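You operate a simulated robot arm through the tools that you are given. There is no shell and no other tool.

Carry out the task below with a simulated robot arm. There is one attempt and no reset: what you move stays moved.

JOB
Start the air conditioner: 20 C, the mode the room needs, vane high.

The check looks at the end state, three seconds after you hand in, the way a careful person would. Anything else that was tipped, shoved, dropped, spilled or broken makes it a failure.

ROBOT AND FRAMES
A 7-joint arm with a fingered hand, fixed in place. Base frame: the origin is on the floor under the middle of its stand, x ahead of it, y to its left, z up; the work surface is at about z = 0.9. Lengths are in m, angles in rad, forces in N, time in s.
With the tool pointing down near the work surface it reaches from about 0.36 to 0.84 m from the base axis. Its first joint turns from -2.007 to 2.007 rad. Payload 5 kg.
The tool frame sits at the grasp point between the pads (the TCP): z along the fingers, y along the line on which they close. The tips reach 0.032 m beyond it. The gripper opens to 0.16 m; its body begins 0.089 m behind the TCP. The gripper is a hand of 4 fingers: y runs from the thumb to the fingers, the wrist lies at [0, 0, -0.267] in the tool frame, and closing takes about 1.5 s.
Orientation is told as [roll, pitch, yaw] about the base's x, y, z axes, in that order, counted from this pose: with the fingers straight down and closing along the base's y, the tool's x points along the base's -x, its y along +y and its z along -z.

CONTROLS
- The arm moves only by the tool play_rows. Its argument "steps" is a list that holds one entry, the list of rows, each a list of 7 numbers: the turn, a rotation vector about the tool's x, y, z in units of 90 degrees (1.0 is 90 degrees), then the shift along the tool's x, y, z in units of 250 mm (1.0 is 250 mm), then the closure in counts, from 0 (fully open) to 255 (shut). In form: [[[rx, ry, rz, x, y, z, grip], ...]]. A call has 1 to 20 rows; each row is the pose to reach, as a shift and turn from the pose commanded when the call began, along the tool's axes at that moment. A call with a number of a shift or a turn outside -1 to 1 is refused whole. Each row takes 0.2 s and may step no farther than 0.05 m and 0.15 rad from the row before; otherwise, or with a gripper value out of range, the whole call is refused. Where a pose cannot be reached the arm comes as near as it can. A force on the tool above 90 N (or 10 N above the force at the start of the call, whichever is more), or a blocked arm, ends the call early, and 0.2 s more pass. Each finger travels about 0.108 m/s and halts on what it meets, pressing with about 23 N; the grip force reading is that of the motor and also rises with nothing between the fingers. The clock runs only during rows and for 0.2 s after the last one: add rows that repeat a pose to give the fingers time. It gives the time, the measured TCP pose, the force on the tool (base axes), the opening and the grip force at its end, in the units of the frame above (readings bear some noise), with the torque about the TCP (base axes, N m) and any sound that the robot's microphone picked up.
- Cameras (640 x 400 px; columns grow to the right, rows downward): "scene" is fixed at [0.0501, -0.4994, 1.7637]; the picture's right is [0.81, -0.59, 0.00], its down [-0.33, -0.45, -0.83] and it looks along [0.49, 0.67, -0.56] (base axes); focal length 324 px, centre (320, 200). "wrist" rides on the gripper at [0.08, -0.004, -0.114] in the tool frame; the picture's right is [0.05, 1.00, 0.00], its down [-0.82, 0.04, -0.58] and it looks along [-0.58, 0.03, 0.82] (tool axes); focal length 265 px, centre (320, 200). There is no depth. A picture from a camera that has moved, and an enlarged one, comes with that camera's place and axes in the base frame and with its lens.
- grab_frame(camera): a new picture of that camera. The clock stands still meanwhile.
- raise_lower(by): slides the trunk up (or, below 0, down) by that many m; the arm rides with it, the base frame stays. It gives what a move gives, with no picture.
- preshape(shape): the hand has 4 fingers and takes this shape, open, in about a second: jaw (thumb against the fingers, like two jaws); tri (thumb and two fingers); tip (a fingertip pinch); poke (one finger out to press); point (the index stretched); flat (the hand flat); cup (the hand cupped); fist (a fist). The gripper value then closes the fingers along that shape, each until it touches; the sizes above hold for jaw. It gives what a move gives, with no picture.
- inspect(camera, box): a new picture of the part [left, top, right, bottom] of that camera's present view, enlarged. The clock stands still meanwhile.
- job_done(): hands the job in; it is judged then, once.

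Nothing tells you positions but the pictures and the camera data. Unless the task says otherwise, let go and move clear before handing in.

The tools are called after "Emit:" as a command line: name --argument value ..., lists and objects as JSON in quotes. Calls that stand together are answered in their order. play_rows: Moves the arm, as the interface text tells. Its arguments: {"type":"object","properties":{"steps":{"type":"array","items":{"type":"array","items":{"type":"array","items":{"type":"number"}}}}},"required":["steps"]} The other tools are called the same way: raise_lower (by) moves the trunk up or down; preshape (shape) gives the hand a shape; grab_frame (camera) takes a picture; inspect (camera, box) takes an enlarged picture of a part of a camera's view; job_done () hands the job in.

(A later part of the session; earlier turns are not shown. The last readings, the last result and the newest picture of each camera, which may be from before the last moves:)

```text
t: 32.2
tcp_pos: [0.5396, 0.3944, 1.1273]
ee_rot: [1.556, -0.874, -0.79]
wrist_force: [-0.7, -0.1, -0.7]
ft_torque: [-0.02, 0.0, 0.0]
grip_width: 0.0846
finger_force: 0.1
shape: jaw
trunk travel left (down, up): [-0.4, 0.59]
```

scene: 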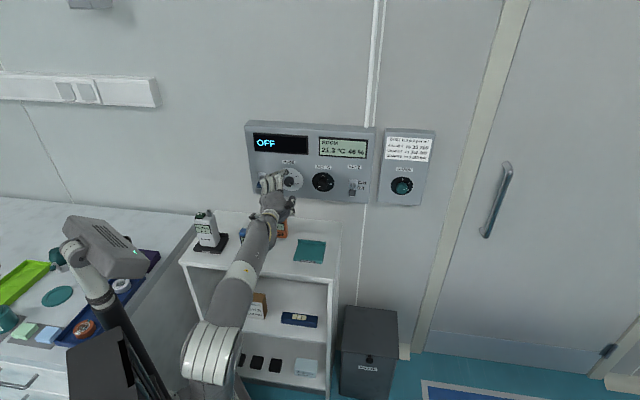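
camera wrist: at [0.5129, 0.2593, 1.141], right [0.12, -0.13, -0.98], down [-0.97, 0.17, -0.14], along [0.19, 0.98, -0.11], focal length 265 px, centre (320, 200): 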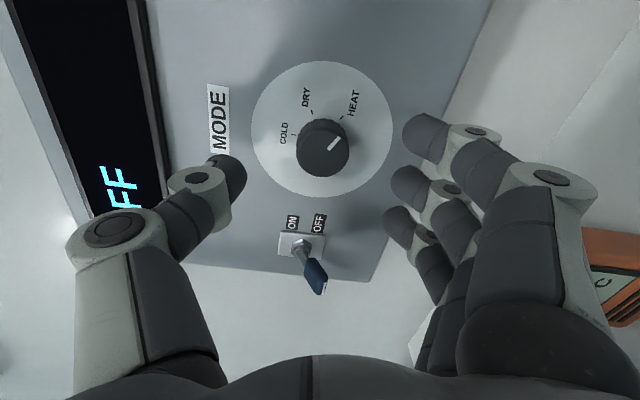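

Roll is +40° and the hand is still square. Now I'll centre on the knob and advance so the fingertips straddle it partway, then check with the cameras.

Emit:
play_rows --steps '[[[0, 0, 0, -0.007, -0.023, 0, 120], [0, 0, 0, -0.007, -0.023, 0.08, 120], [0, 0, 0, -0.007, -0.023, 0.16, 120], [0, 0, 0, -0.007, -0.023, 0.16, 120]]]'

Emit:
grab_frame --camera "wrist"

Emit:
inspect --camera "scene" --box '[240, 140, 340, 220]'

```text
t: 33.2
tcp_pos: [0.5702, 0.4178, 1.1241]
ee_rot: [1.558, -0.875, -0.787]
wrist_force: [0.9, 0.7, 0.1]
ft_torque: [0.04, 0.01, -0.02]
grip_width: 0.085
finger_force: 0.0
shape: jaw
out of reach, approached as far as the arm can: row 1
trunk travel left (down, up): [-0.4, 0.59]
```

```text
taken
camera wrist: at [0.4558, 0.3709, 1.0593], right [-0.56, 0.58, 0.6], down [-0.07, -0.75, 0.66], along [0.83, 0.33, 0.46], focal length 265 px, centre (320, 200)
```

wrist: 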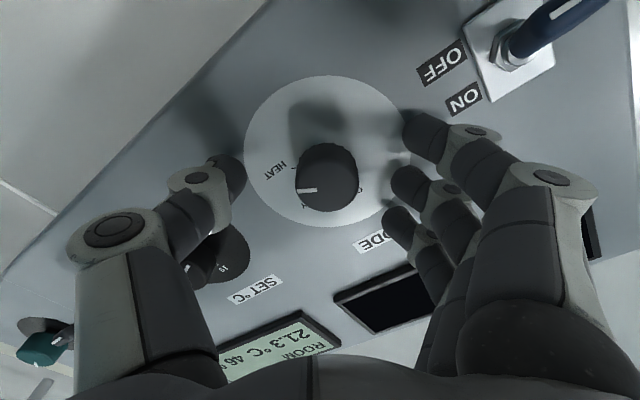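

```text
5.00 times, centred on (290, 180) of scene
camera zoom: at [0.0501, -0.4994, 1.7637], right [0.81, -0.59, 0.0], down [-0.33, -0.45, -0.83], along [0.49, 0.67, -0.56], focal length 1622 px, centre (470, 300)
```

zoom: 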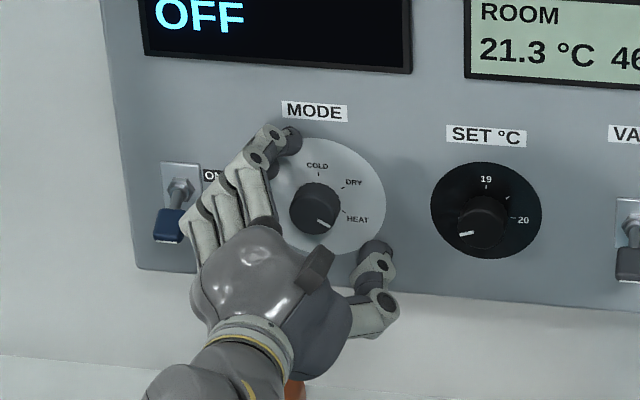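

The hand is centred on MODE within a couple of millimetres. I'll advance 7 mm more and close gently on the knob.

Emit:
play_rows --steps '[[[0, 0, 0, 0, 0, 0.028, 120], [0, 0, 0, 0, 0, 0.028, 150], [0, 0, 0, 0, 0, 0.028, 180], [0, 0, 0, 0, 0, 0.028, 210], [0, 0, 0, 0, 0, 0.028, 255], [0, 0, 0, 0, 0, 0.028, 255], [0, 0, 0, 0, 0, 0.028, 255], [0, 0, 0, 0, 0, 0.028, 255]]]'

Emit:
grab_frame --camera "wrist"

Emit:
inspect --camera "scene" --box '[240, 140, 340, 220]'

```text
t: 35.0
tcp_pos: [0.5711, 0.418, 1.1263]
ee_rot: [1.552, -0.876, -0.787]
wrist_force: [-0.7, -12.3, -12.8]
ft_torque: [-0.21, 0.13, -0.17]
grip_width: 0.013
finger_force: 23.2
shape: jaw
out of reach, approached as far as the arm can: row 1, 2, 3, 4, 5, 6, 7, 8
trunk travel left (down, up): [-0.4, 0.59]
```

```text
taken
camera wrist: at [0.4572, 0.3738, 1.062], right [-0.55, 0.58, 0.6], down [-0.07, -0.75, 0.66], along [0.83, 0.32, 0.45], focal length 265 px, centre (320, 200)
```

wrist: 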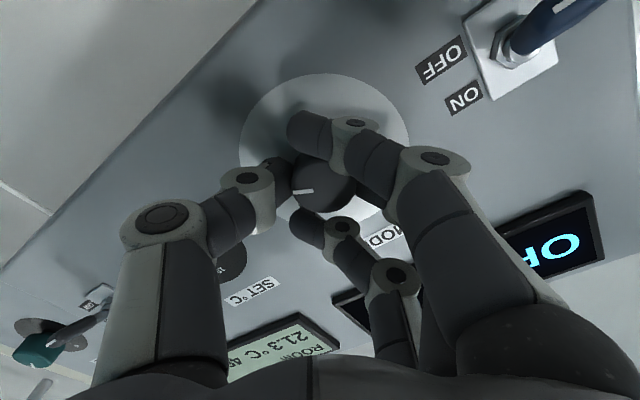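

```text
5.00 times, centred on (290, 180) of scene
camera zoom: at [0.0501, -0.4994, 1.7637], right [0.81, -0.59, 0.0], down [-0.33, -0.45, -0.83], along [0.49, 0.67, -0.56], focal length 1622 px, centre (470, 300)
```

zoom: 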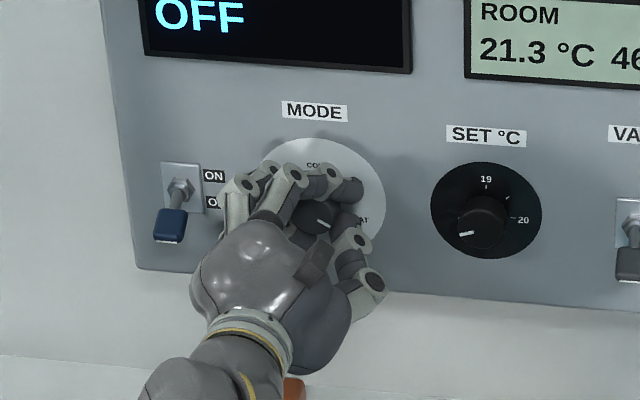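

The fingers hold the knob at 23 N. I'll turn counter-clockwise about 45° first and check that the knob follows.

Emit:
play_rows --steps '[[[0, 0, -0.07, 0, 0, 0, 255], [0, 0, -0.14, 0, 0, 0, 255], [0, 0, -0.21, 0, 0, 0, 255], [0, 0, -0.28, 0, 0, 0, 255], [0, 0, -0.35, 0, 0, 0, 255], [0, 0, -0.42, 0, 0, 0, 255], [0, 0, -0.5, 0, 0, 0, 255], [0, 0, -0.5, 0, 0, 0, 255]]]'

Emit:
grab_frame --camera "wrist"

Emit:
inspect --camera "scene" --box '[240, 140, 340, 220]'

```text
t: 36.8
tcp_pos: [0.5717, 0.4187, 1.1277]
ee_rot: [-1.504, -1.479, 2.279]
wrist_force: [6.8, -3.2, -3.6]
ft_torque: [-0.07, 0.01, -0.06]
grip_width: 0.0128
finger_force: 22.3
shape: jaw
trunk travel left (down, up): [-0.4, 0.59]
```

```text
taken
camera wrist: at [0.4981, 0.331, 1.0482], right [-0.69, 0.71, -0.14], down [-0.49, -0.32, 0.81], along [0.53, 0.63, 0.57], focal length 265 px, centre (320, 200)
```

wrist: 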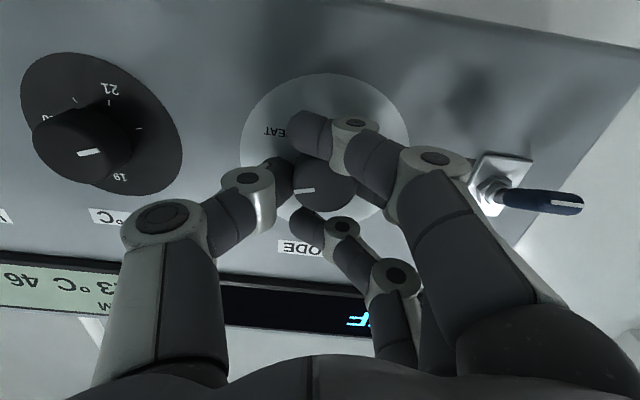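

```text
5.00 times, centred on (290, 180) of scene
camera zoom: at [0.0501, -0.4994, 1.7637], right [0.81, -0.59, 0.0], down [-0.33, -0.45, -0.83], along [0.49, 0.67, -0.56], focal length 1622 px, centre (470, 300)
```

zoom: 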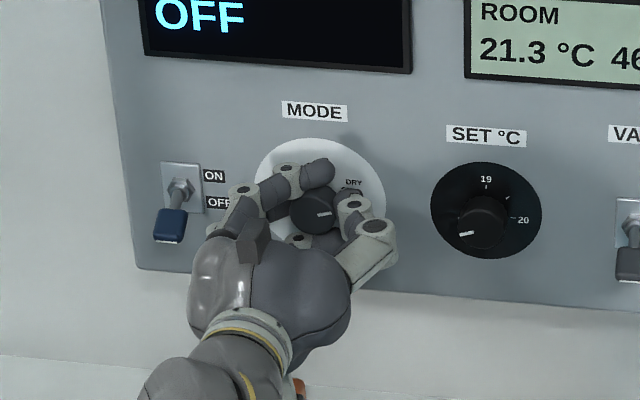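

The knob follows the hand one to one. I'll complete the remaining 75° counter-clockwise.

Emit:
play_rows --steps '[[[0, 0, -0.076, 0, 0, 0, 255], [0, 0, -0.152, 0, 0, 0, 255], [0, 0, -0.227, 0, 0, 0, 255], [0, 0, -0.303, 0, 0, 0, 255], [0, 0, -0.379, 0, 0, 0, 255], [0, 0, -0.455, 0, 0, 0, 255], [0, 0, -0.53, 0, 0, 0, 255], [0, 0, -0.606, 0, 0, 0, 255], [0, 0, -0.682, 0, 0, 0, 255], [0, 0, -0.758, 0, 0, 0, 255], [0, 0, -0.833, 0, 0, 0, 255], [0, 0, -0.833, 0, 0, 0, 255]]]'

Emit:
grab_frame --camera "wrist"

Emit:
inspect --camera "scene" --box '[240, 140, 340, 220]'

```text
t: 39.4
tcp_pos: [0.568, 0.4211, 1.1282]
ee_rot: [-1.563, -0.168, 2.346]
wrist_force: [-0.2, 11.0, 12.4]
ft_torque: [0.15, -0.15, 0.18]
grip_width: 0.0127
finger_force: 23.1
shape: jaw
trunk travel left (down, up): [-0.4, 0.59]
```

```text
taken
camera wrist: at [0.5435, 0.2845, 1.118], right [-0.09, 0.08, -0.99], down [-0.98, 0.17, 0.1], along [0.18, 0.98, 0.06], focal length 265 px, centre (320, 200)
```

wrist: 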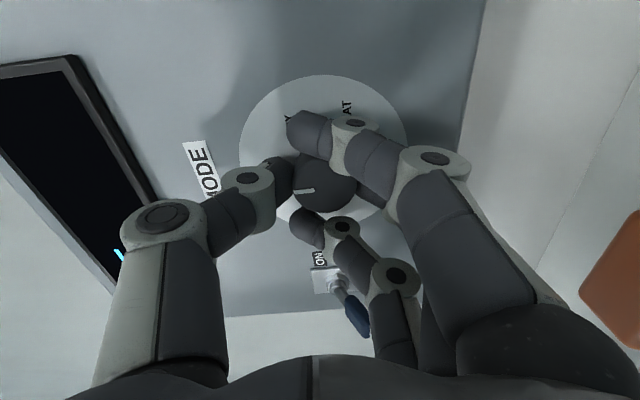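

```text
5.00 times, centred on (290, 180) of scene
camera zoom: at [0.0501, -0.4994, 1.7637], right [0.81, -0.59, 0.0], down [-0.33, -0.45, -0.83], along [0.49, 0.67, -0.56], focal length 1622 px, centre (470, 300)
```

zoom: 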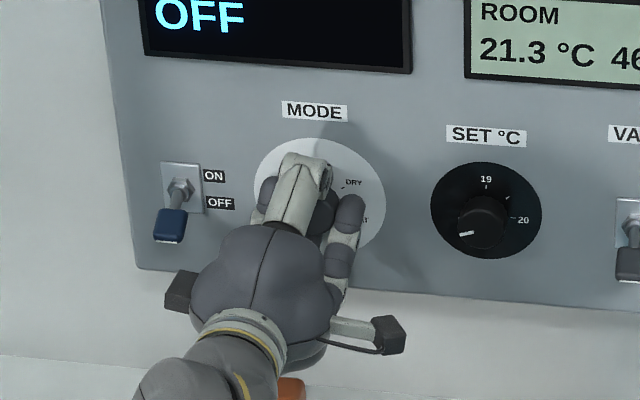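

The hand has turned 120° and the knob kept its place in the grip. I'll release and check the pointer.

Emit:
play_rows --steps '[[[0, 0, 0, 0, 0, 0, 200], [0, 0, 0, 0, 0, 0, 120], [0, 0, 0, 0, 0, 0, 110], [0, 0, 0, 0, 0, 0, 110], [0, 0, 0, 0, 0, 0, 110]]]'

Emit:
play_rows --steps '[[[0, 0, 0, 0, 0, -0.1, 110], [0, 0, 0, 0, 0, -0.2, 110], [0, 0, 0, 0, 0, -0.2, 110]]]'

Emit:
grab_frame --camera "wrist"

Emit:
inspect --camera "scene" --box '[240, 140, 340, 220]'

```text
t: 40.6
tcp_pos: [0.5701, 0.42, 1.1275]
ee_rot: [-1.563, -0.17, 2.343]
wrist_force: [-0.2, 0.0, 1.1]
ft_torque: [-0.02, 0.02, -0.03]
grip_width: 0.0904
finger_force: 0.1
shape: jaw
trunk travel left (down, up): [-0.4, 0.59]
```

```text
t: 41.4
tcp_pos: [0.5324, 0.3926, 1.1307]
ee_rot: [-1.559, -0.17, 2.338]
wrist_force: [-0.5, 0.4, -0.4]
ft_torque: [0.01, 0.05, -0.04]
grip_width: 0.0901
finger_force: 0.1
shape: jaw
out of reach, approached as far as the arm can: row 2, 3
trunk travel left (down, up): [-0.4, 0.59]
```

```text
taken
camera wrist: at [0.5074, 0.2564, 1.1201], right [-0.09, 0.08, -0.99], down [-0.98, 0.18, 0.1], along [0.19, 0.98, 0.06], focal length 265 px, centre (320, 200)
```

wrist: 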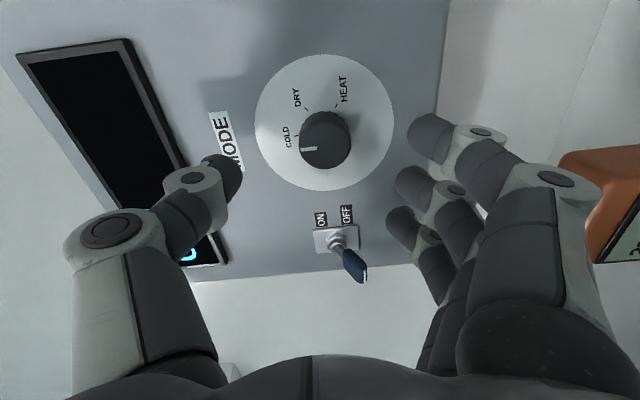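

```text
5.00 times, centred on (290, 180) of scene
camera zoom: at [0.0501, -0.4994, 1.7637], right [0.81, -0.59, 0.0], down [-0.33, -0.45, -0.83], along [0.49, 0.67, -0.56], focal length 1622 px, centre (470, 300)
```

zoom: 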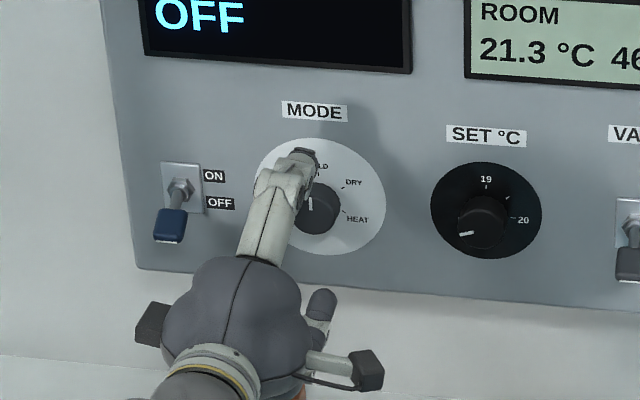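

Emit:
inspect --camera "wrist" --box '[250, 50, 400, 200]'

Emit:
inspect --camera "scene" --box '[280, 155, 320, 190]'

```text
2.67 times, centred on (325, 125) of wrist
camera zoom: at [0.5074, 0.2564, 1.1201], right [-0.09, 0.08, -0.99], down [-0.98, 0.18, 0.1], along [0.19, 0.98, 0.06], focal length 708 px, centre (307, 400)
```

zoom: 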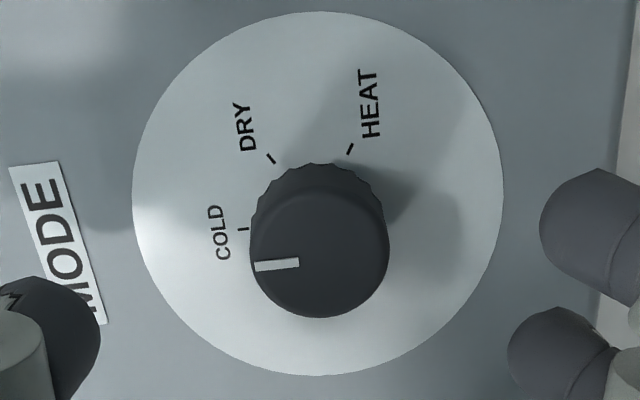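

```text
11.43 times, centred on (300, 172) of scene
camera zoom: at [0.0501, -0.4994, 1.7637], right [0.81, -0.59, 0.0], down [-0.33, -0.45, -0.83], along [0.49, 0.67, -0.56], focal length 3708 px, centre (549, 514)
```

zoom: 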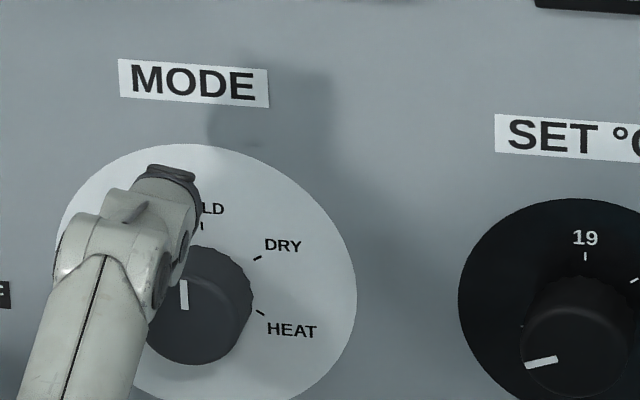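

The pointer is on COLD within a degree or so. Next is SET: I'll roll back to about +65° and move across in front of it at u≈0.243, staying off the panel.

Emit:
play_rows --steps '[[[0, 0, 0.082, 0, 0, 0, 110], [0, 0, 0.164, 0, 0, 0, 110], [0, 0, 0.246, 0, 0, 0, 110], [0, 0, 0.328, 0, 0, 0, 110], [0, 0, 0.41, 0, 0, 0, 110], [0, 0, 0.492, 0, 0, 0, 110], [0, 0, 0.574, 0, 0, 0, 110], [0, 0, 0.656, 0, 0, 0, 110], [0, 0, 0.738, 0, 0, 0, 110], [0, 0, 0.82, 0, 0, 0, 110], [0, 0, 0.893, 0, 0, 0, 110]]]'

Emit:
play_rows --steps '[[[0, 0, 0, 0.003, -0.072, 0, 110], [0, 0, 0, 0.006, -0.144, 0, 110], [0, 0, 0, 0.009, -0.216, 0, 110], [0, 0, 0, 0.012, -0.288, 0, 110], [0, 0, 0, 0.014, -0.36, 0, 110], [0, 0, 0, 0.017, -0.432, 0, 110], [0, 0, 0, 0.02, -0.504, 0, 110], [0, 0, 0, 0.023, -0.576, 0, 110], [0, 0, 0, 0.023, -0.576, 0, 110]]]'

Emit:
grab_frame --camera "wrist"

Emit:
grab_frame --camera "scene"

```text
t: 43.8
tcp_pos: [0.533, 0.3934, 1.1311]
ee_rot: [0.573, -1.564, 0.201]
wrist_force: [0.9, -0.5, -0.8]
ft_torque: [0.0, -0.02, 0.01]
grip_width: 0.0901
finger_force: 0.0
shape: jaw
trunk travel left (down, up): [-0.4, 0.59]
```

```text
t: 45.8
tcp_pos: [0.6162, 0.3502, 1.1572]
ee_rot: [-0.031, -1.529, 0.758]
wrist_force: [-25.2, -11.4, -1.5]
ft_torque: [-0.5, 0.73, 2.69]
grip_width: 0.0964
finger_force: 0.0
shape: jaw
out of reach, approached as far as the arm can: row 1, 2, 3, 4, 5, 6, 7, 8, 9
trunk travel left (down, up): [-0.4, 0.59]
```

```text
taken
camera wrist: at [0.5332, 0.2695, 1.0803], right [-0.66, 0.75, -0.05], down [-0.43, -0.33, 0.84], along [0.61, 0.58, 0.54], focal length 265 px, centre (320, 200)
```

wrist: 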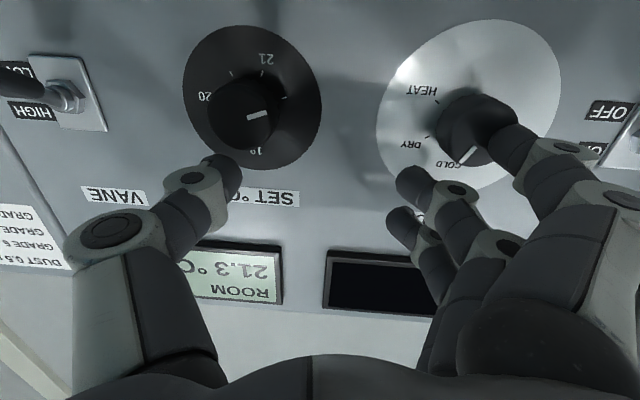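

```text
taken
```

scene: 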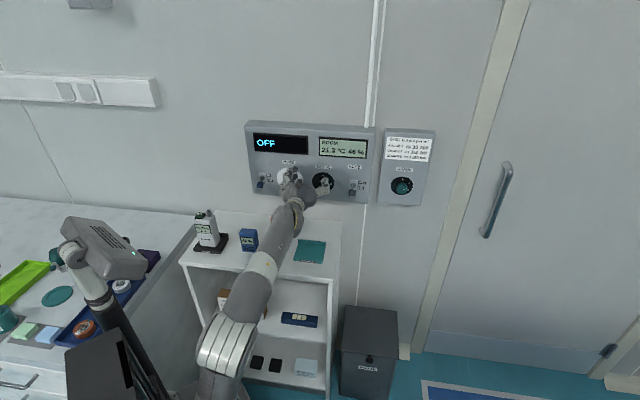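

The arm could not go right at this stand-off, drifted toward the panel, and the index finger is now pressing on MODE's left side. I'll back off to the left and away at once, then recheck MODE.

Emit:
play_rows --steps '[[[0, 0, 0, 0, 0.06, -0.06, 110], [0, 0, 0, 0, 0.14, -0.1, 110], [0, 0, 0, 0, 0.22, -0.12, 110], [0, 0, 0, 0, 0.3, -0.12, 110], [0, 0, 0, 0, 0.36, -0.12, 110]]]'

Emit:
grab_frame --camera "wrist"

Emit:
inspect --camera "scene" --box '[240, 120, 380, 220]'

```text
t: 47.0
tcp_pos: [0.533, 0.396, 1.1571]
ee_rot: [0.025, -1.527, 0.696]
wrist_force: [0.5, 0.5, 0.6]
ft_torque: [0.0, 0.0, 0.03]
grip_width: 0.0909
finger_force: 0.1
shape: jaw
trunk travel left (down, up): [-0.4, 0.59]
```

```text
taken
camera wrist: at [0.4484, 0.3147, 1.08], right [-0.66, 0.75, -0.05], down [-0.43, -0.33, 0.84], along [0.61, 0.58, 0.54], focal length 265 px, centre (320, 200)
```

wrist: 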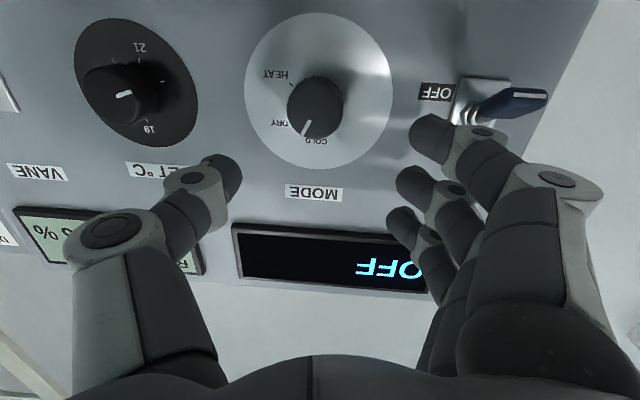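

```text
4.00 times, centred on (310, 170) of scene
camera zoom: at [0.0501, -0.4994, 1.7637], right [0.81, -0.59, 0.0], down [-0.33, -0.45, -0.83], along [0.49, 0.67, -0.56], focal length 1298 px, centre (360, 320)
```

zoom: 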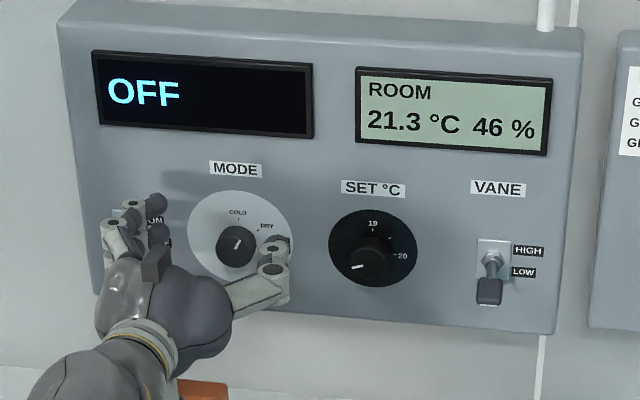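

Emit:
inspect --camera "scene" --box '[282, 160, 314, 190]'

Emit:
inspect --camera "wrist" --box '[240, 10, 400, 170]'

Emit:
inspect --camera "wrist" --box '[60, 10, 210, 160]'

```text
13.33 times, centred on (298, 175) of scene
camera zoom: at [0.0501, -0.4994, 1.7637], right [0.81, -0.59, 0.0], down [-0.33, -0.45, -0.83], along [0.49, 0.67, -0.56], focal length 4326 px, centre (613, 533)
```

zoom: 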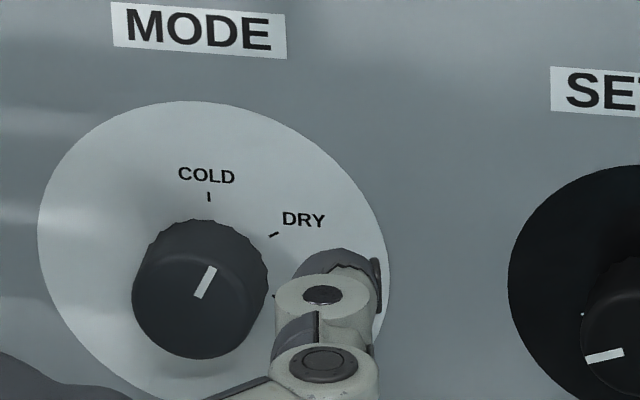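

```text
2.50 times, centred on (320, 90) of wrist
camera zoom: at [0.4484, 0.3147, 1.08], right [-0.66, 0.75, -0.05], down [-0.43, -0.33, 0.84], along [0.61, 0.58, 0.54], focal length 664 px, centre (320, 475)
```

zoom: 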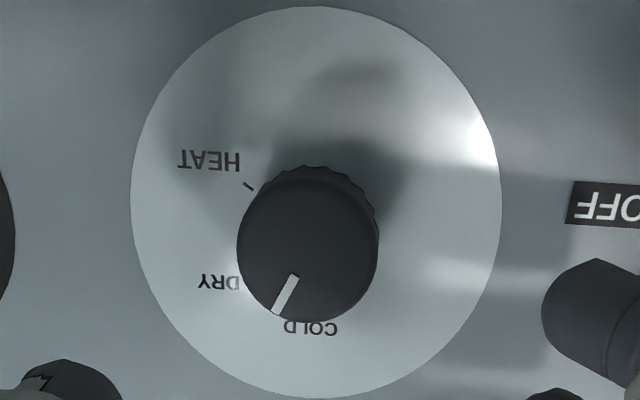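

```text
2.67 times, centred on (135, 85) of wrist
camera zoom: at [0.4484, 0.3147, 1.08], right [-0.66, 0.75, -0.05], down [-0.43, -0.33, 0.84], along [0.61, 0.58, 0.54], focal length 708 px, centre (813, 507)
```

zoom: 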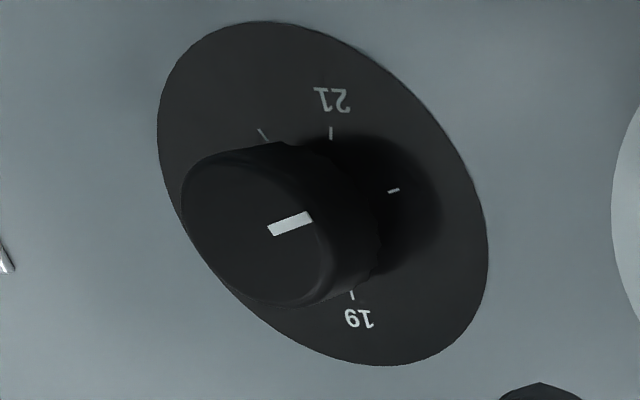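

MODE's pointer was dragged about 27° toward DRY; I'll correct that later. The forearm is level and the wrist almost straight here, so I'll lower the trunk further with the hand kept at height to give the wrist its natural bend.

Emit:
play_rows --steps '[[[0, 0, 0, -0.14, 0, 0, 110], [0, 0, 0, -0.28, 0, 0, 110], [0, 0, 0, -0.42, 0, 0, 110], [0, 0, 0, -0.56, 0, 0, 110], [0, 0, 0, -0.56, 0, 0, 110]]]'

Emit:
raise_lower --by -0.15

Emit:
grab_frame --camera "scene"

```text
t: 48.4
tcp_pos: [0.4366, 0.513, 1.2775]
ee_rot: [0.474, -1.496, 0.513]
wrist_force: [-0.9, 1.3, 0.0]
ft_torque: [-0.05, -0.01, -0.15]
grip_width: 0.0913
finger_force: 0.1
shape: jaw
out of reach, approached as far as the arm can: row 1
trunk travel left (down, up): [-0.4, 0.59]
stopped in row 5: the arm was blocked; the commanded pose is now the measured one
```

```text
t: 50.2
tcp_pos: [0.4423, 0.5078, 1.1347]
ee_rot: [0.591, -1.498, 0.395]
wrist_force: [3.1, 1.1, 33.3]
ft_torque: [-0.36, -2.08, 0.13]
grip_width: 0.0907
finger_force: 0.0
shape: jaw
trunk travel left (down, up): [-0.25, 0.74]
```

```text
taken
```

scene: 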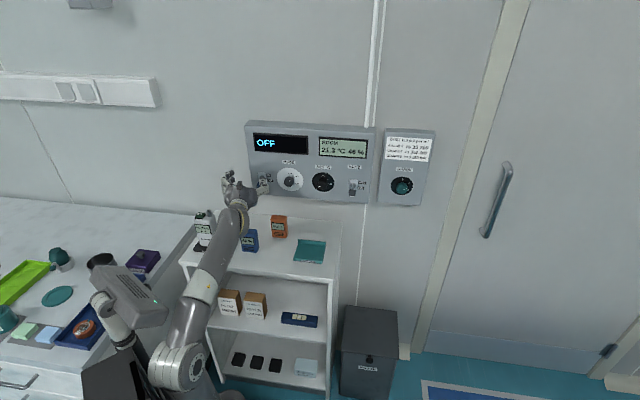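

The arm swung left through a wrist flip and something is touching the hand with 33 N. I'll look closely before moving anything.

Emit:
inspect --camera "scene" --box '[190, 150, 320, 260]'

Emit:
grab_frame --camera "wrist"

```text
3.64 times, centred on (255, 205) of scene
camera zoom: at [0.0501, -0.4994, 1.7637], right [0.81, -0.59, 0.0], down [-0.33, -0.45, -0.83], along [0.49, 0.67, -0.56], focal length 1180 px, centre (556, 182)
```

zoom: 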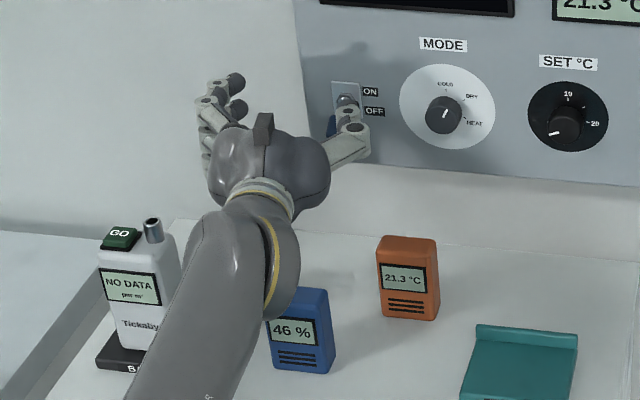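

```text
taken
camera wrist: at [0.3782, 0.4086, 1.0593], right [-0.83, 0.55, -0.01], down [-0.3, -0.43, 0.85], along [0.46, 0.71, 0.53], focal length 265 px, centre (320, 200)
```

wrist: 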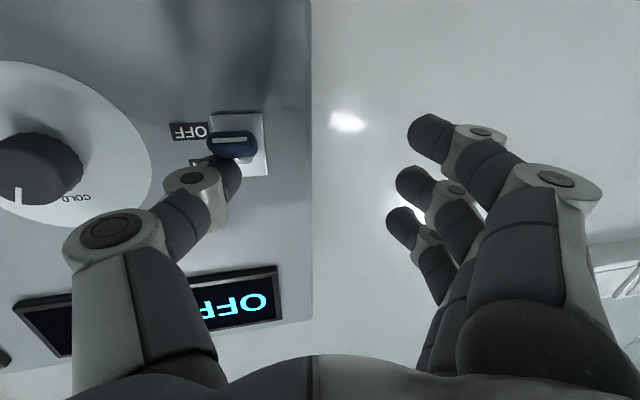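

The thumb is resting on top of the power toggle, which is still OFF and being pressed toward OFF, so there's no harm yet. I'll lift off and back away from it.

Emit:
play_rows --steps '[[[0, 0, 0, -0.06, 0.0, 0, 110], [0, 0, 0, -0.106, 0.01, -0.03, 110], [0, 0, 0, -0.106, 0.02, -0.1, 110], [0, 0, 0, -0.106, 0.044, -0.203, 110], [0, 0, 0, -0.106, 0.044, -0.203, 110]]]'

Emit:
grab_frame --camera "wrist"

Emit:
grab_frame --camera "scene"

```text
t: 51.4
tcp_pos: [0.4766, 0.4644, 1.1179]
ee_rot: [0.85, -1.367, 0.125]
wrist_force: [0.3, 0.0, 0.3]
ft_torque: [0.01, -0.01, -0.03]
grip_width: 0.0911
finger_force: 0.1
shape: jaw
trunk travel left (down, up): [-0.25, 0.74]
stopped in row 5: the arm was blocked; the commanded pose is now the measured one
```

```text
taken
camera wrist: at [0.4033, 0.3656, 1.0518], right [-0.82, 0.56, 0.1], down [-0.19, -0.43, 0.88], along [0.54, 0.71, 0.46], focal length 265 px, centre (320, 200)
```

wrist: 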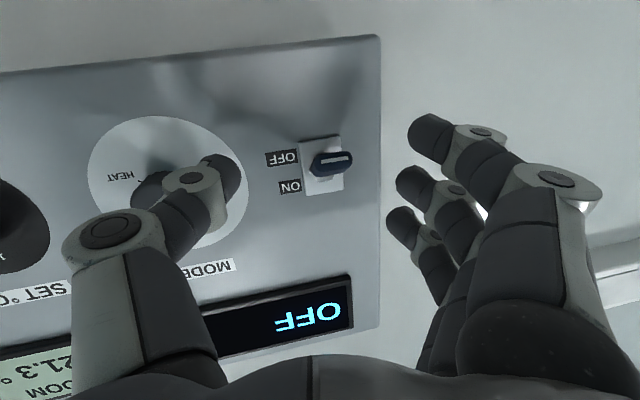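

```text
taken
```

scene: 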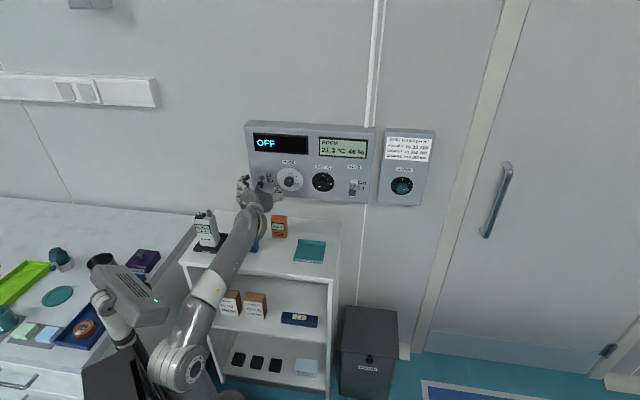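

The arm stopped mid-way, apparently re-configuring its wrist rather than touching anything. I'll hold still for a moment and see whether the pose is stable.

Emit:
play_rows --steps '[[[0, 0, 0, 0, 0, 0, 110], [0, 0, 0, 0, 0, 0, 110]]]'

Emit:
inspect --camera "scene" --box '[80, 170, 320, 400]'

```text
t: 52.0
tcp_pos: [0.4758, 0.4652, 1.1147]
ee_rot: [0.849, -1.366, 0.127]
wrist_force: [0.2, 0.6, -0.5]
ft_torque: [0.0, 0.01, 0.0]
grip_width: 0.0911
finger_force: 0.0
shape: jaw
trunk travel left (down, up): [-0.25, 0.74]
```

```text
1.74 times, centred on (200, 285) of scene
camera zoom: at [0.0501, -0.4994, 1.7637], right [0.81, -0.59, 0.0], down [-0.33, -0.45, -0.83], along [0.49, 0.67, -0.56], focal length 564 px, centre (529, 52)
```

zoom: 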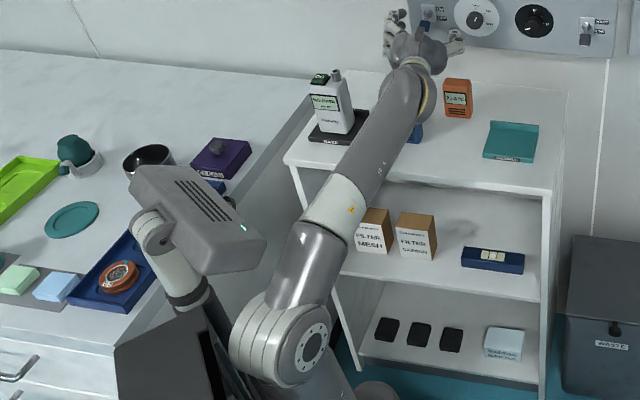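

The forearm is now raised properly toward the hand, but the elbow has swung left close to the mast. I'll ease the hand back and right and square it up again in small steps.

Emit:
play_rows --steps '[[[0, 0, 0, -0.02, -0.03, -0.07, 110], [0, 0, 0, -0.04, -0.08, -0.14, 110], [0.04, -0.032, -0.03, -0.066, -0.13, -0.168, 110], [0.08, -0.064, -0.06, -0.066, -0.174, -0.168, 110], [0.121, -0.0952, -0.0893, -0.066, -0.174, -0.168, 110], [0.121, -0.0952, -0.0893, -0.066, -0.174, -0.168, 110]]]'

Emit:
grab_frame --camera "scene"

Emit:
grab_frame --camera "wrist"

```text
t: 53.6
tcp_pos: [0.5528, 0.3988, 1.0777]
ee_rot: [0.843, -1.449, -0.069]
wrist_force: [-0.5, 0.8, 0.1]
ft_torque: [0.01, -0.01, -0.02]
grip_width: 0.0908
finger_force: 0.0
shape: jaw
trunk travel left (down, up): [-0.25, 0.74]
stopped in row 6: the arm was blocked; the commanded pose is now the measured one
```

```text
taken
```

scene: 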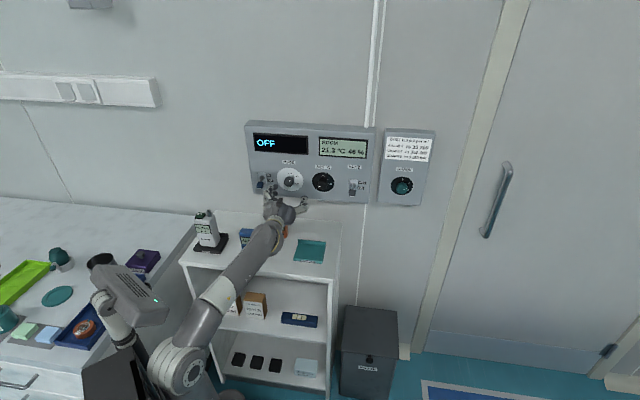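

```text
taken
camera wrist: at [0.4665, 0.3158, 1.0061], right [-0.7, 0.71, 0.04], down [-0.34, -0.38, 0.86], along [0.63, 0.59, 0.51], focal length 265 px, centre (320, 200)
```

wrist: 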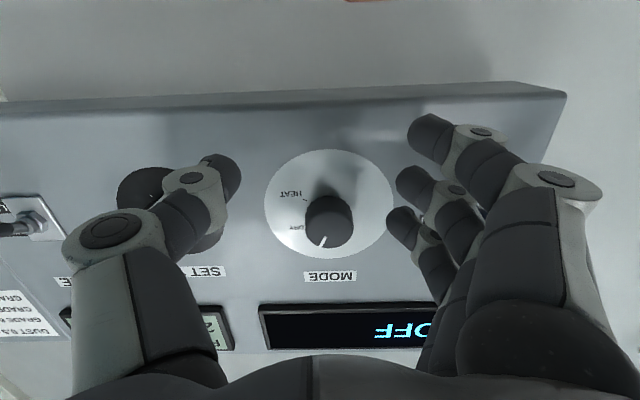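

The arm doesn't follow well because the elbow is pushed back against the robot's own mast. Raising the hand moves the elbow forward, so I'll lift 0.08 m straight up and see whether it tracks.

Emit:
play_rows --steps '[[[0, 0, 0, -0.08, 0.007, -0.007, 110], [0, 0, 0, -0.16, 0.015, -0.013, 110], [0, 0, 0, -0.24, 0.022, -0.02, 110], [0, 0, 0, -0.318, 0.029, -0.026, 110]]]'

Emit:
grab_frame --camera "scene"

```text
t: 54.6
tcp_pos: [0.5536, 0.397, 1.1574]
ee_rot: [0.839, -1.45, -0.058]
wrist_force: [0.4, 0.6, -0.4]
ft_torque: [-0.01, -0.01, 0.04]
grip_width: 0.0911
finger_force: 0.0
shape: jaw
trunk travel left (down, up): [-0.25, 0.74]
```

```text
taken
```

scene: 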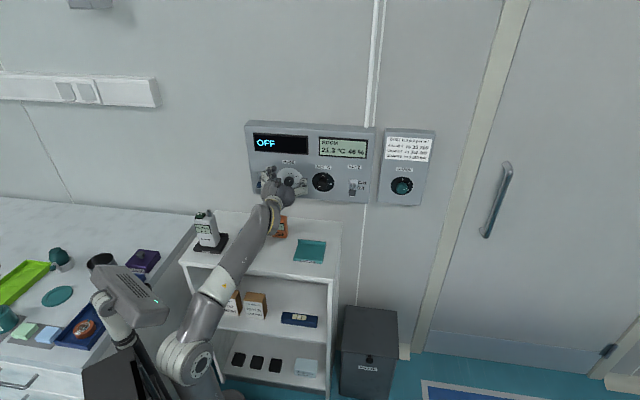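

It tracks exactly now. I'll raise a bit more and lower the trunk another 0.1 m, which gives a more comfortable posture at panel height.

Emit:
play_rows --steps '[[[0, 0, 0, -0.08, 0.007, -0.007, 110], [0, 0, 0, -0.16, 0.015, -0.013, 110], [0, 0, 0, -0.24, 0.022, -0.02, 110], [0, 0, 0, -0.32, 0.029, -0.026, 110]]]'

Emit:
raise_lower --by -0.1

Emit:
grab_frame --camera "scene"

Emit:
grab_frame --camera "wrist"

```text
t: 55.6
tcp_pos: [0.5534, 0.4007, 1.238]
ee_rot: [0.84, -1.451, -0.063]
wrist_force: [-0.2, 0.0, 0.6]
ft_torque: [-0.02, 0.01, -0.01]
grip_width: 0.091
finger_force: 0.0
shape: jaw
trunk travel left (down, up): [-0.25, 0.74]
```

```text
t: 57.0
tcp_pos: [0.5529, 0.4007, 1.1383]
ee_rot: [0.841, -1.452, -0.067]
wrist_force: [-0.5, 0.0, 0.0]
ft_torque: [0.01, 0.0, -0.04]
grip_width: 0.0913
finger_force: 0.1
shape: jaw
trunk travel left (down, up): [-0.15, 0.84]
```

```text
taken
```

scene: 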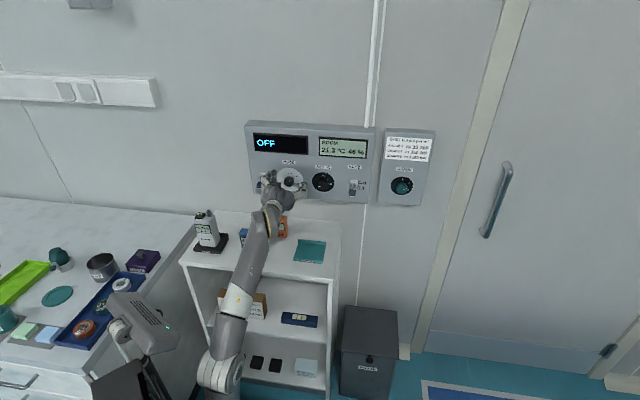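

```text
taken
camera wrist: at [0.4664, 0.3183, 1.0662], right [-0.7, 0.71, 0.04], down [-0.34, -0.38, 0.86], along [0.63, 0.59, 0.51], focal length 265 px, centre (320, 200)
```

wrist: 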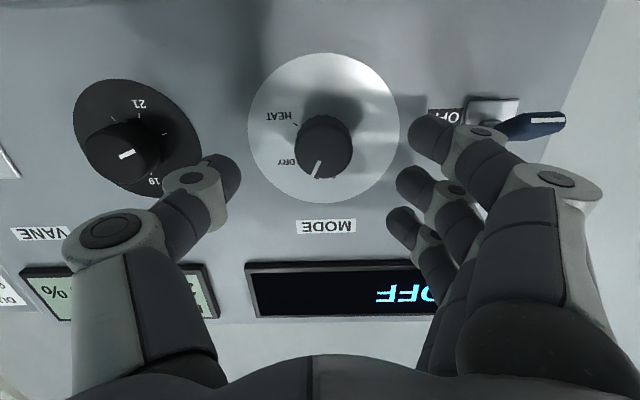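

The elbow is now clear of the mast. I'll pull back a little, square up, and check the tracking before going sideways.

Emit:
play_rows --steps '[[[0, 0, 0, 0.005, -0.001, -0.07, 110], [-0.003, -0.025, -0.028, 0.011, -0.002, -0.139, 110], [-0.006, -0.05, -0.0565, 0.011, -0.002, -0.139, 110], [-0.006, -0.05, -0.0565, 0.011, -0.002, -0.139, 110]]]'

```text
t: 58.0
tcp_pos: [0.5291, 0.3755, 1.1378]
ee_rot: [0.521, -1.571, 0.265]
wrist_force: [0.3, 0.0, 0.4]
ft_torque: [0.01, 0.03, -0.02]
grip_width: 0.091
finger_force: 0.0
shape: jaw
trunk travel left (down, up): [-0.15, 0.84]
```

Tracking is exact now, with the tool perpendicular to the wall. I'll move right toward SET in two stages at this larger stand-off.

Emit:
play_rows --steps '[[[0, 0, 0, 0.01, -0.09, 0, 110], [0, 0, 0, 0.02, -0.18, 0, 110], [0, 0, 0, 0.03, -0.27, 0, 110]]]'

Emit:
play_rows --steps '[[[0, 0, 0, 0.01, -0.09, 0, 110], [0, 0, 0, 0.021, -0.18, 0, 110], [0, 0, 0, 0.021, -0.268, 0, 110], [0, 0, 0, 0.021, -0.268, 0, 110]]]'

Emit:
grab_frame --camera "wrist"

Emit:
grab_frame --camera "scene"

```text
t: 58.8
tcp_pos: [0.5764, 0.327, 1.1305]
ee_rot: [0.834, -1.569, -0.047]
wrist_force: [-0.7, -0.2, -0.4]
ft_torque: [0.03, -0.01, -0.02]
grip_width: 0.0911
finger_force: 0.1
shape: jaw
trunk travel left (down, up): [-0.15, 0.84]
```

```text
t: 59.8
tcp_pos: [0.6233, 0.2799, 1.1249]
ee_rot: [0.549, -1.572, 0.238]
wrist_force: [0.8, 0.3, -1.0]
ft_torque: [0.0, -0.01, 0.01]
grip_width: 0.0911
finger_force: 0.0
shape: jaw
trunk travel left (down, up): [-0.15, 0.84]
```

```text
taken
camera wrist: at [0.5475, 0.1964, 1.0436], right [-0.71, 0.71, -0.05], down [-0.44, -0.38, 0.82], along [0.56, 0.6, 0.58], focal length 265 px, centre (320, 200)
```

wrist: 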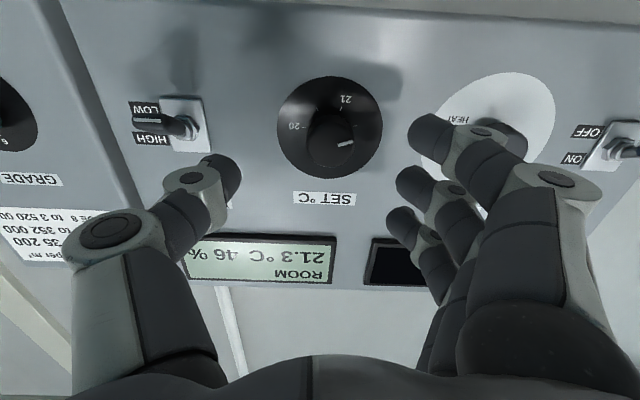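

```text
taken
```

scene: 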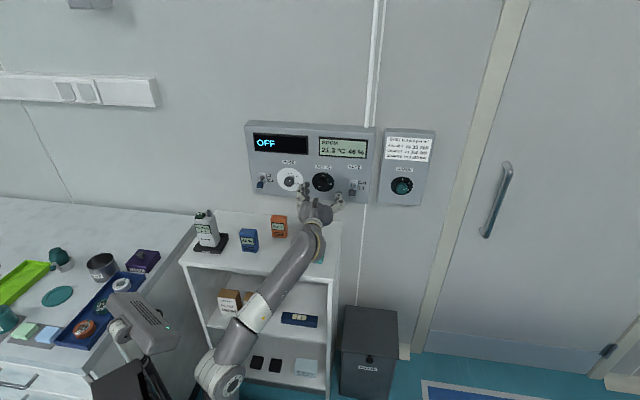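

Full tracking at u≈0.243, in front of SET. I'll zoom in on the dial for exact tick angles and the knob centre.

Emit:
inspect --camera "wrist" --box '[265, 65, 395, 190]'

Emit:
inspect --camera "scene" --box '[305, 160, 341, 195]'

```text
3.20 times, centred on (330, 128) of wrist
camera zoom: at [0.5475, 0.1964, 1.0436], right [-0.71, 0.71, -0.05], down [-0.44, -0.38, 0.82], along [0.56, 0.6, 0.58], focal length 849 px, centre (288, 432)
```

zoom: 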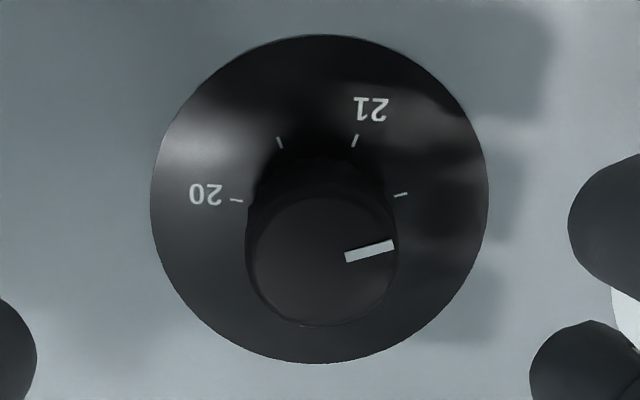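

```text
11.43 times, centred on (323, 178) of scene
camera zoom: at [0.0501, -0.4994, 1.7637], right [0.81, -0.59, 0.0], down [-0.33, -0.45, -0.83], along [0.49, 0.67, -0.56], focal length 3708 px, centre (286, 457)
```

zoom: 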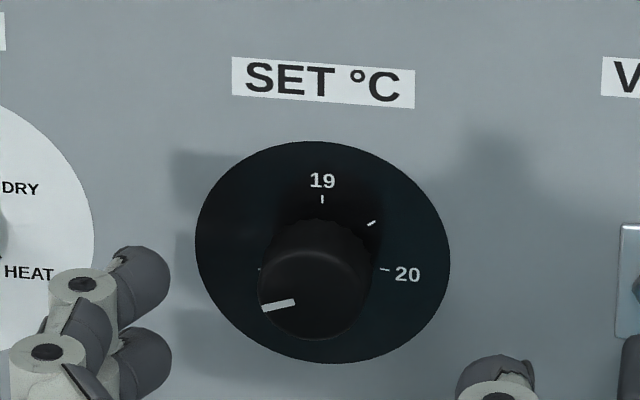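

SET's centre is at u≈0.236, z≈1.128, with 20 at about 100° and the pointer at 250°, so it needs −150°. I'll centre on it and roll to +68° in free air.

Emit:
play_rows --steps '[[[0, 0, 0.084, -0.011, 0.027, 0, 110], [0, 0, 0.168, -0.011, 0.027, 0, 110], [0, 0, 0.252, -0.011, 0.027, 0, 110], [0, 0, 0.336, -0.011, 0.027, 0, 110], [0, 0, 0.42, -0.011, 0.027, 0, 110], [0, 0, 0.504, -0.011, 0.027, 0, 110], [0, 0, 0.588, -0.011, 0.027, 0, 110], [0, 0, 0.672, -0.011, 0.027, 0, 110], [0, 0, 0.756, -0.011, 0.027, 0, 110], [0, 0, 0.756, -0.011, 0.027, 0, 110]]]'

Emit:
grab_frame --camera "wrist"

```text
t: 62.0
tcp_pos: [0.6177, 0.2857, 1.1278]
ee_rot: [1.572, -0.38, -0.784]
wrist_force: [0.4, 0.4, -0.7]
ft_torque: [0.03, -0.06, -0.07]
grip_width: 0.091
finger_force: 0.0
shape: jaw
trunk travel left (down, up): [-0.15, 0.84]
```

```text
taken
camera wrist: at [0.4875, 0.2565, 1.0932], right [-0.3, 0.3, 0.91], down [0.12, -0.93, 0.34], along [0.95, 0.21, 0.24], focal length 265 px, centre (320, 200)
```

wrist: 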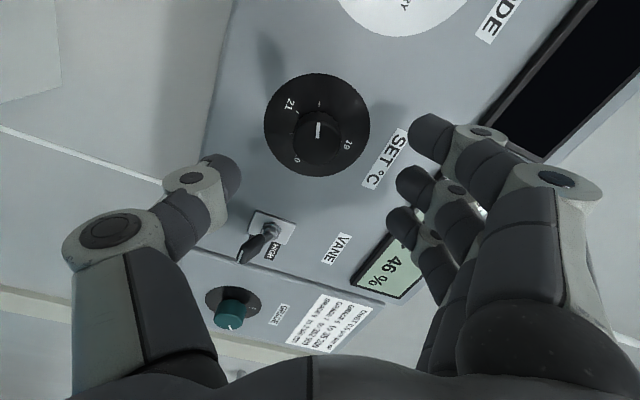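

Centred on SET within about 2 mm. I'll advance to the same depth as before and close on the knob.

Emit:
play_rows --steps '[[[0, 0, 0, 0, -0.004, 0.08, 110], [0, 0, 0, 0, -0.004, 0.16, 110], [0, 0, 0, 0, -0.004, 0.22, 110], [0, 0, 0, 0, -0.004, 0.25, 110], [0, 0, 0, 0, -0.004, 0.25, 110]]]'

Emit:
grab_frame --camera "wrist"

Emit:
inspect --camera "scene" --box '[270, 140, 370, 220]'

```text
t: 63.2
tcp_pos: [0.661, 0.3291, 1.1262]
ee_rot: [1.57, -0.383, -0.786]
wrist_force: [0.3, 0.0, -0.2]
ft_torque: [-0.02, 0.0, -0.02]
grip_width: 0.0908
finger_force: 0.1
shape: jaw
trunk travel left (down, up): [-0.15, 0.84]
```

```text
taken
camera wrist: at [0.5302, 0.2998, 1.0914], right [-0.3, 0.3, 0.91], down [0.12, -0.93, 0.34], along [0.95, 0.21, 0.24], focal length 265 px, centre (320, 200)
```

wrist: 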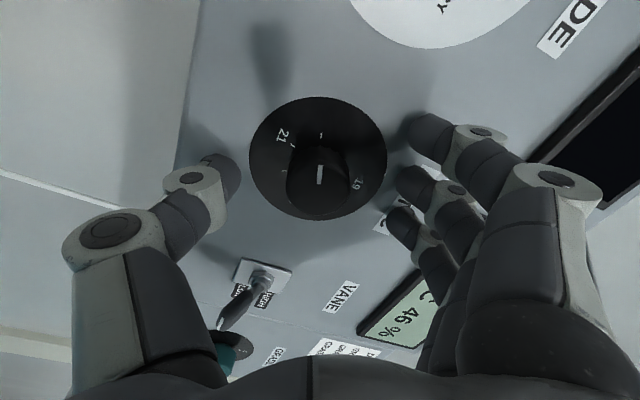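

```text
5.00 times, centred on (320, 180) of scene
camera zoom: at [0.0501, -0.4994, 1.7637], right [0.81, -0.59, 0.0], down [-0.33, -0.45, -0.83], along [0.49, 0.67, -0.56], focal length 1622 px, centre (320, 300)
```

zoom: 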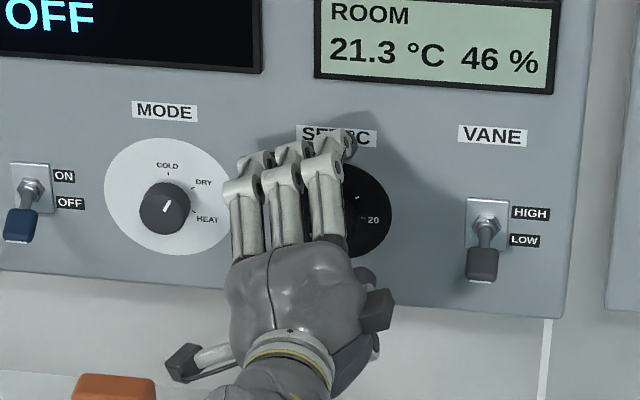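

The knob is centred between the thumb and fingers. Closing now.

Emit:
play_rows --steps '[[[0, 0, 0, 0, 0, 0, 140], [0, 0, 0, 0, 0, 0, 170], [0, 0, 0, 0, 0, 0, 200], [0, 0, 0, 0, 0, 0, 230], [0, 0, 0, 0, 0, 0, 255], [0, 0, 0, 0, 0, 0, 255], [0, 0, 0, 0, 0, 0, 255], [0, 0, 0, 0, 0, 0, 255]]]'

Emit:
grab_frame --camera "wrist"

```text
t: 65.0
tcp_pos: [0.6627, 0.3284, 1.125]
ee_rot: [1.568, -0.38, -0.784]
wrist_force: [-1.9, -3.6, -13.7]
ft_torque: [-0.16, 0.12, -0.02]
grip_width: 0.0133
finger_force: 23.3
shape: jaw
trunk travel left (down, up): [-0.15, 0.84]
```

```text
taken
camera wrist: at [0.5315, 0.2995, 1.0898], right [-0.29, 0.3, 0.91], down [0.12, -0.93, 0.35], along [0.95, 0.21, 0.24], focal length 265 px, centre (320, 200)
```

wrist: 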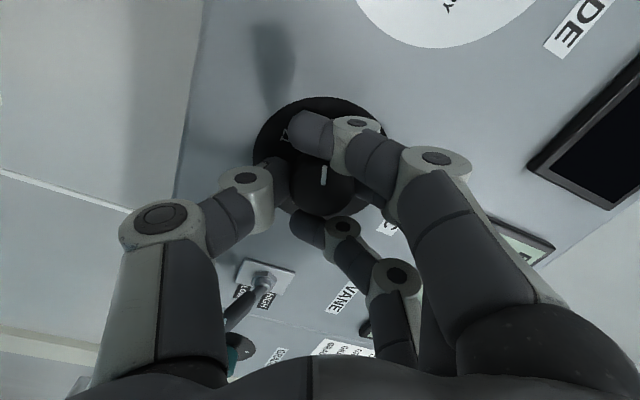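

Gripped at 23 N. Now the first 81° counter-clockwise.

Emit:
play_rows --steps '[[[0, 0, -0.075, 0, 0, 0, 255], [0, 0, -0.15, 0, 0, 0, 255], [0, 0, -0.225, 0, 0, 0, 255], [0, 0, -0.3, 0, 0, 0, 255], [0, 0, -0.375, 0, 0, 0, 255], [0, 0, -0.45, 0, 0, 0, 255], [0, 0, -0.525, 0, 0, 0, 255], [0, 0, -0.6, 0, 0, 0, 255], [0, 0, -0.675, 0, 0, 0, 255], [0, 0, -0.75, 0, 0, 0, 255], [0, 0, -0.825, 0, 0, 0, 255], [0, 0, -0.9, 0, 0, 0, 255], [0, 0, -0.9, 0, 0, 0, 255]]]'

Emit:
grab_frame --camera "wrist"

Emit:
inspect --camera "scene" --box '[270, 140, 370, 220]'

```text
t: 67.8
tcp_pos: [0.6625, 0.3289, 1.1286]
ee_rot: [-1.577, -1.344, 2.36]
wrist_force: [7.9, -5.4, 2.1]
ft_torque: [0.04, -0.06, -0.05]
grip_width: 0.0138
finger_force: 23.9
shape: jaw
trunk travel left (down, up): [-0.15, 0.84]
```

```text
taken
camera wrist: at [0.5992, 0.2324, 1.0495], right [-0.68, 0.68, -0.27], down [-0.57, -0.25, 0.78], along [0.47, 0.69, 0.56], focal length 265 px, centre (320, 200)
```

wrist: 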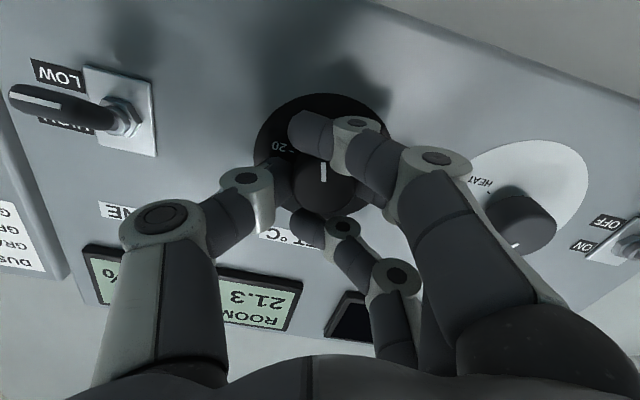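

```text
5.00 times, centred on (320, 180) of scene
camera zoom: at [0.0501, -0.4994, 1.7637], right [0.81, -0.59, 0.0], down [-0.33, -0.45, -0.83], along [0.49, 0.67, -0.56], focal length 1622 px, centre (320, 300)
```

zoom: 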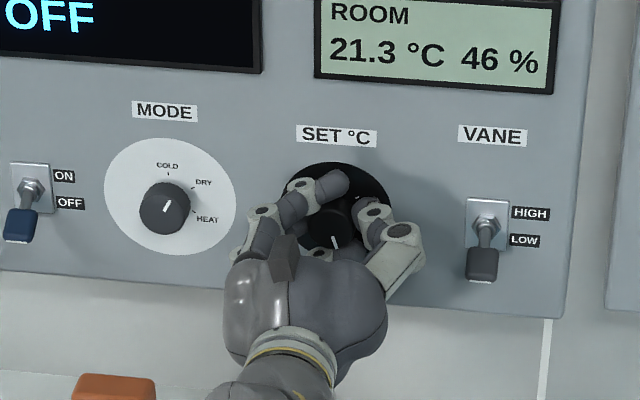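

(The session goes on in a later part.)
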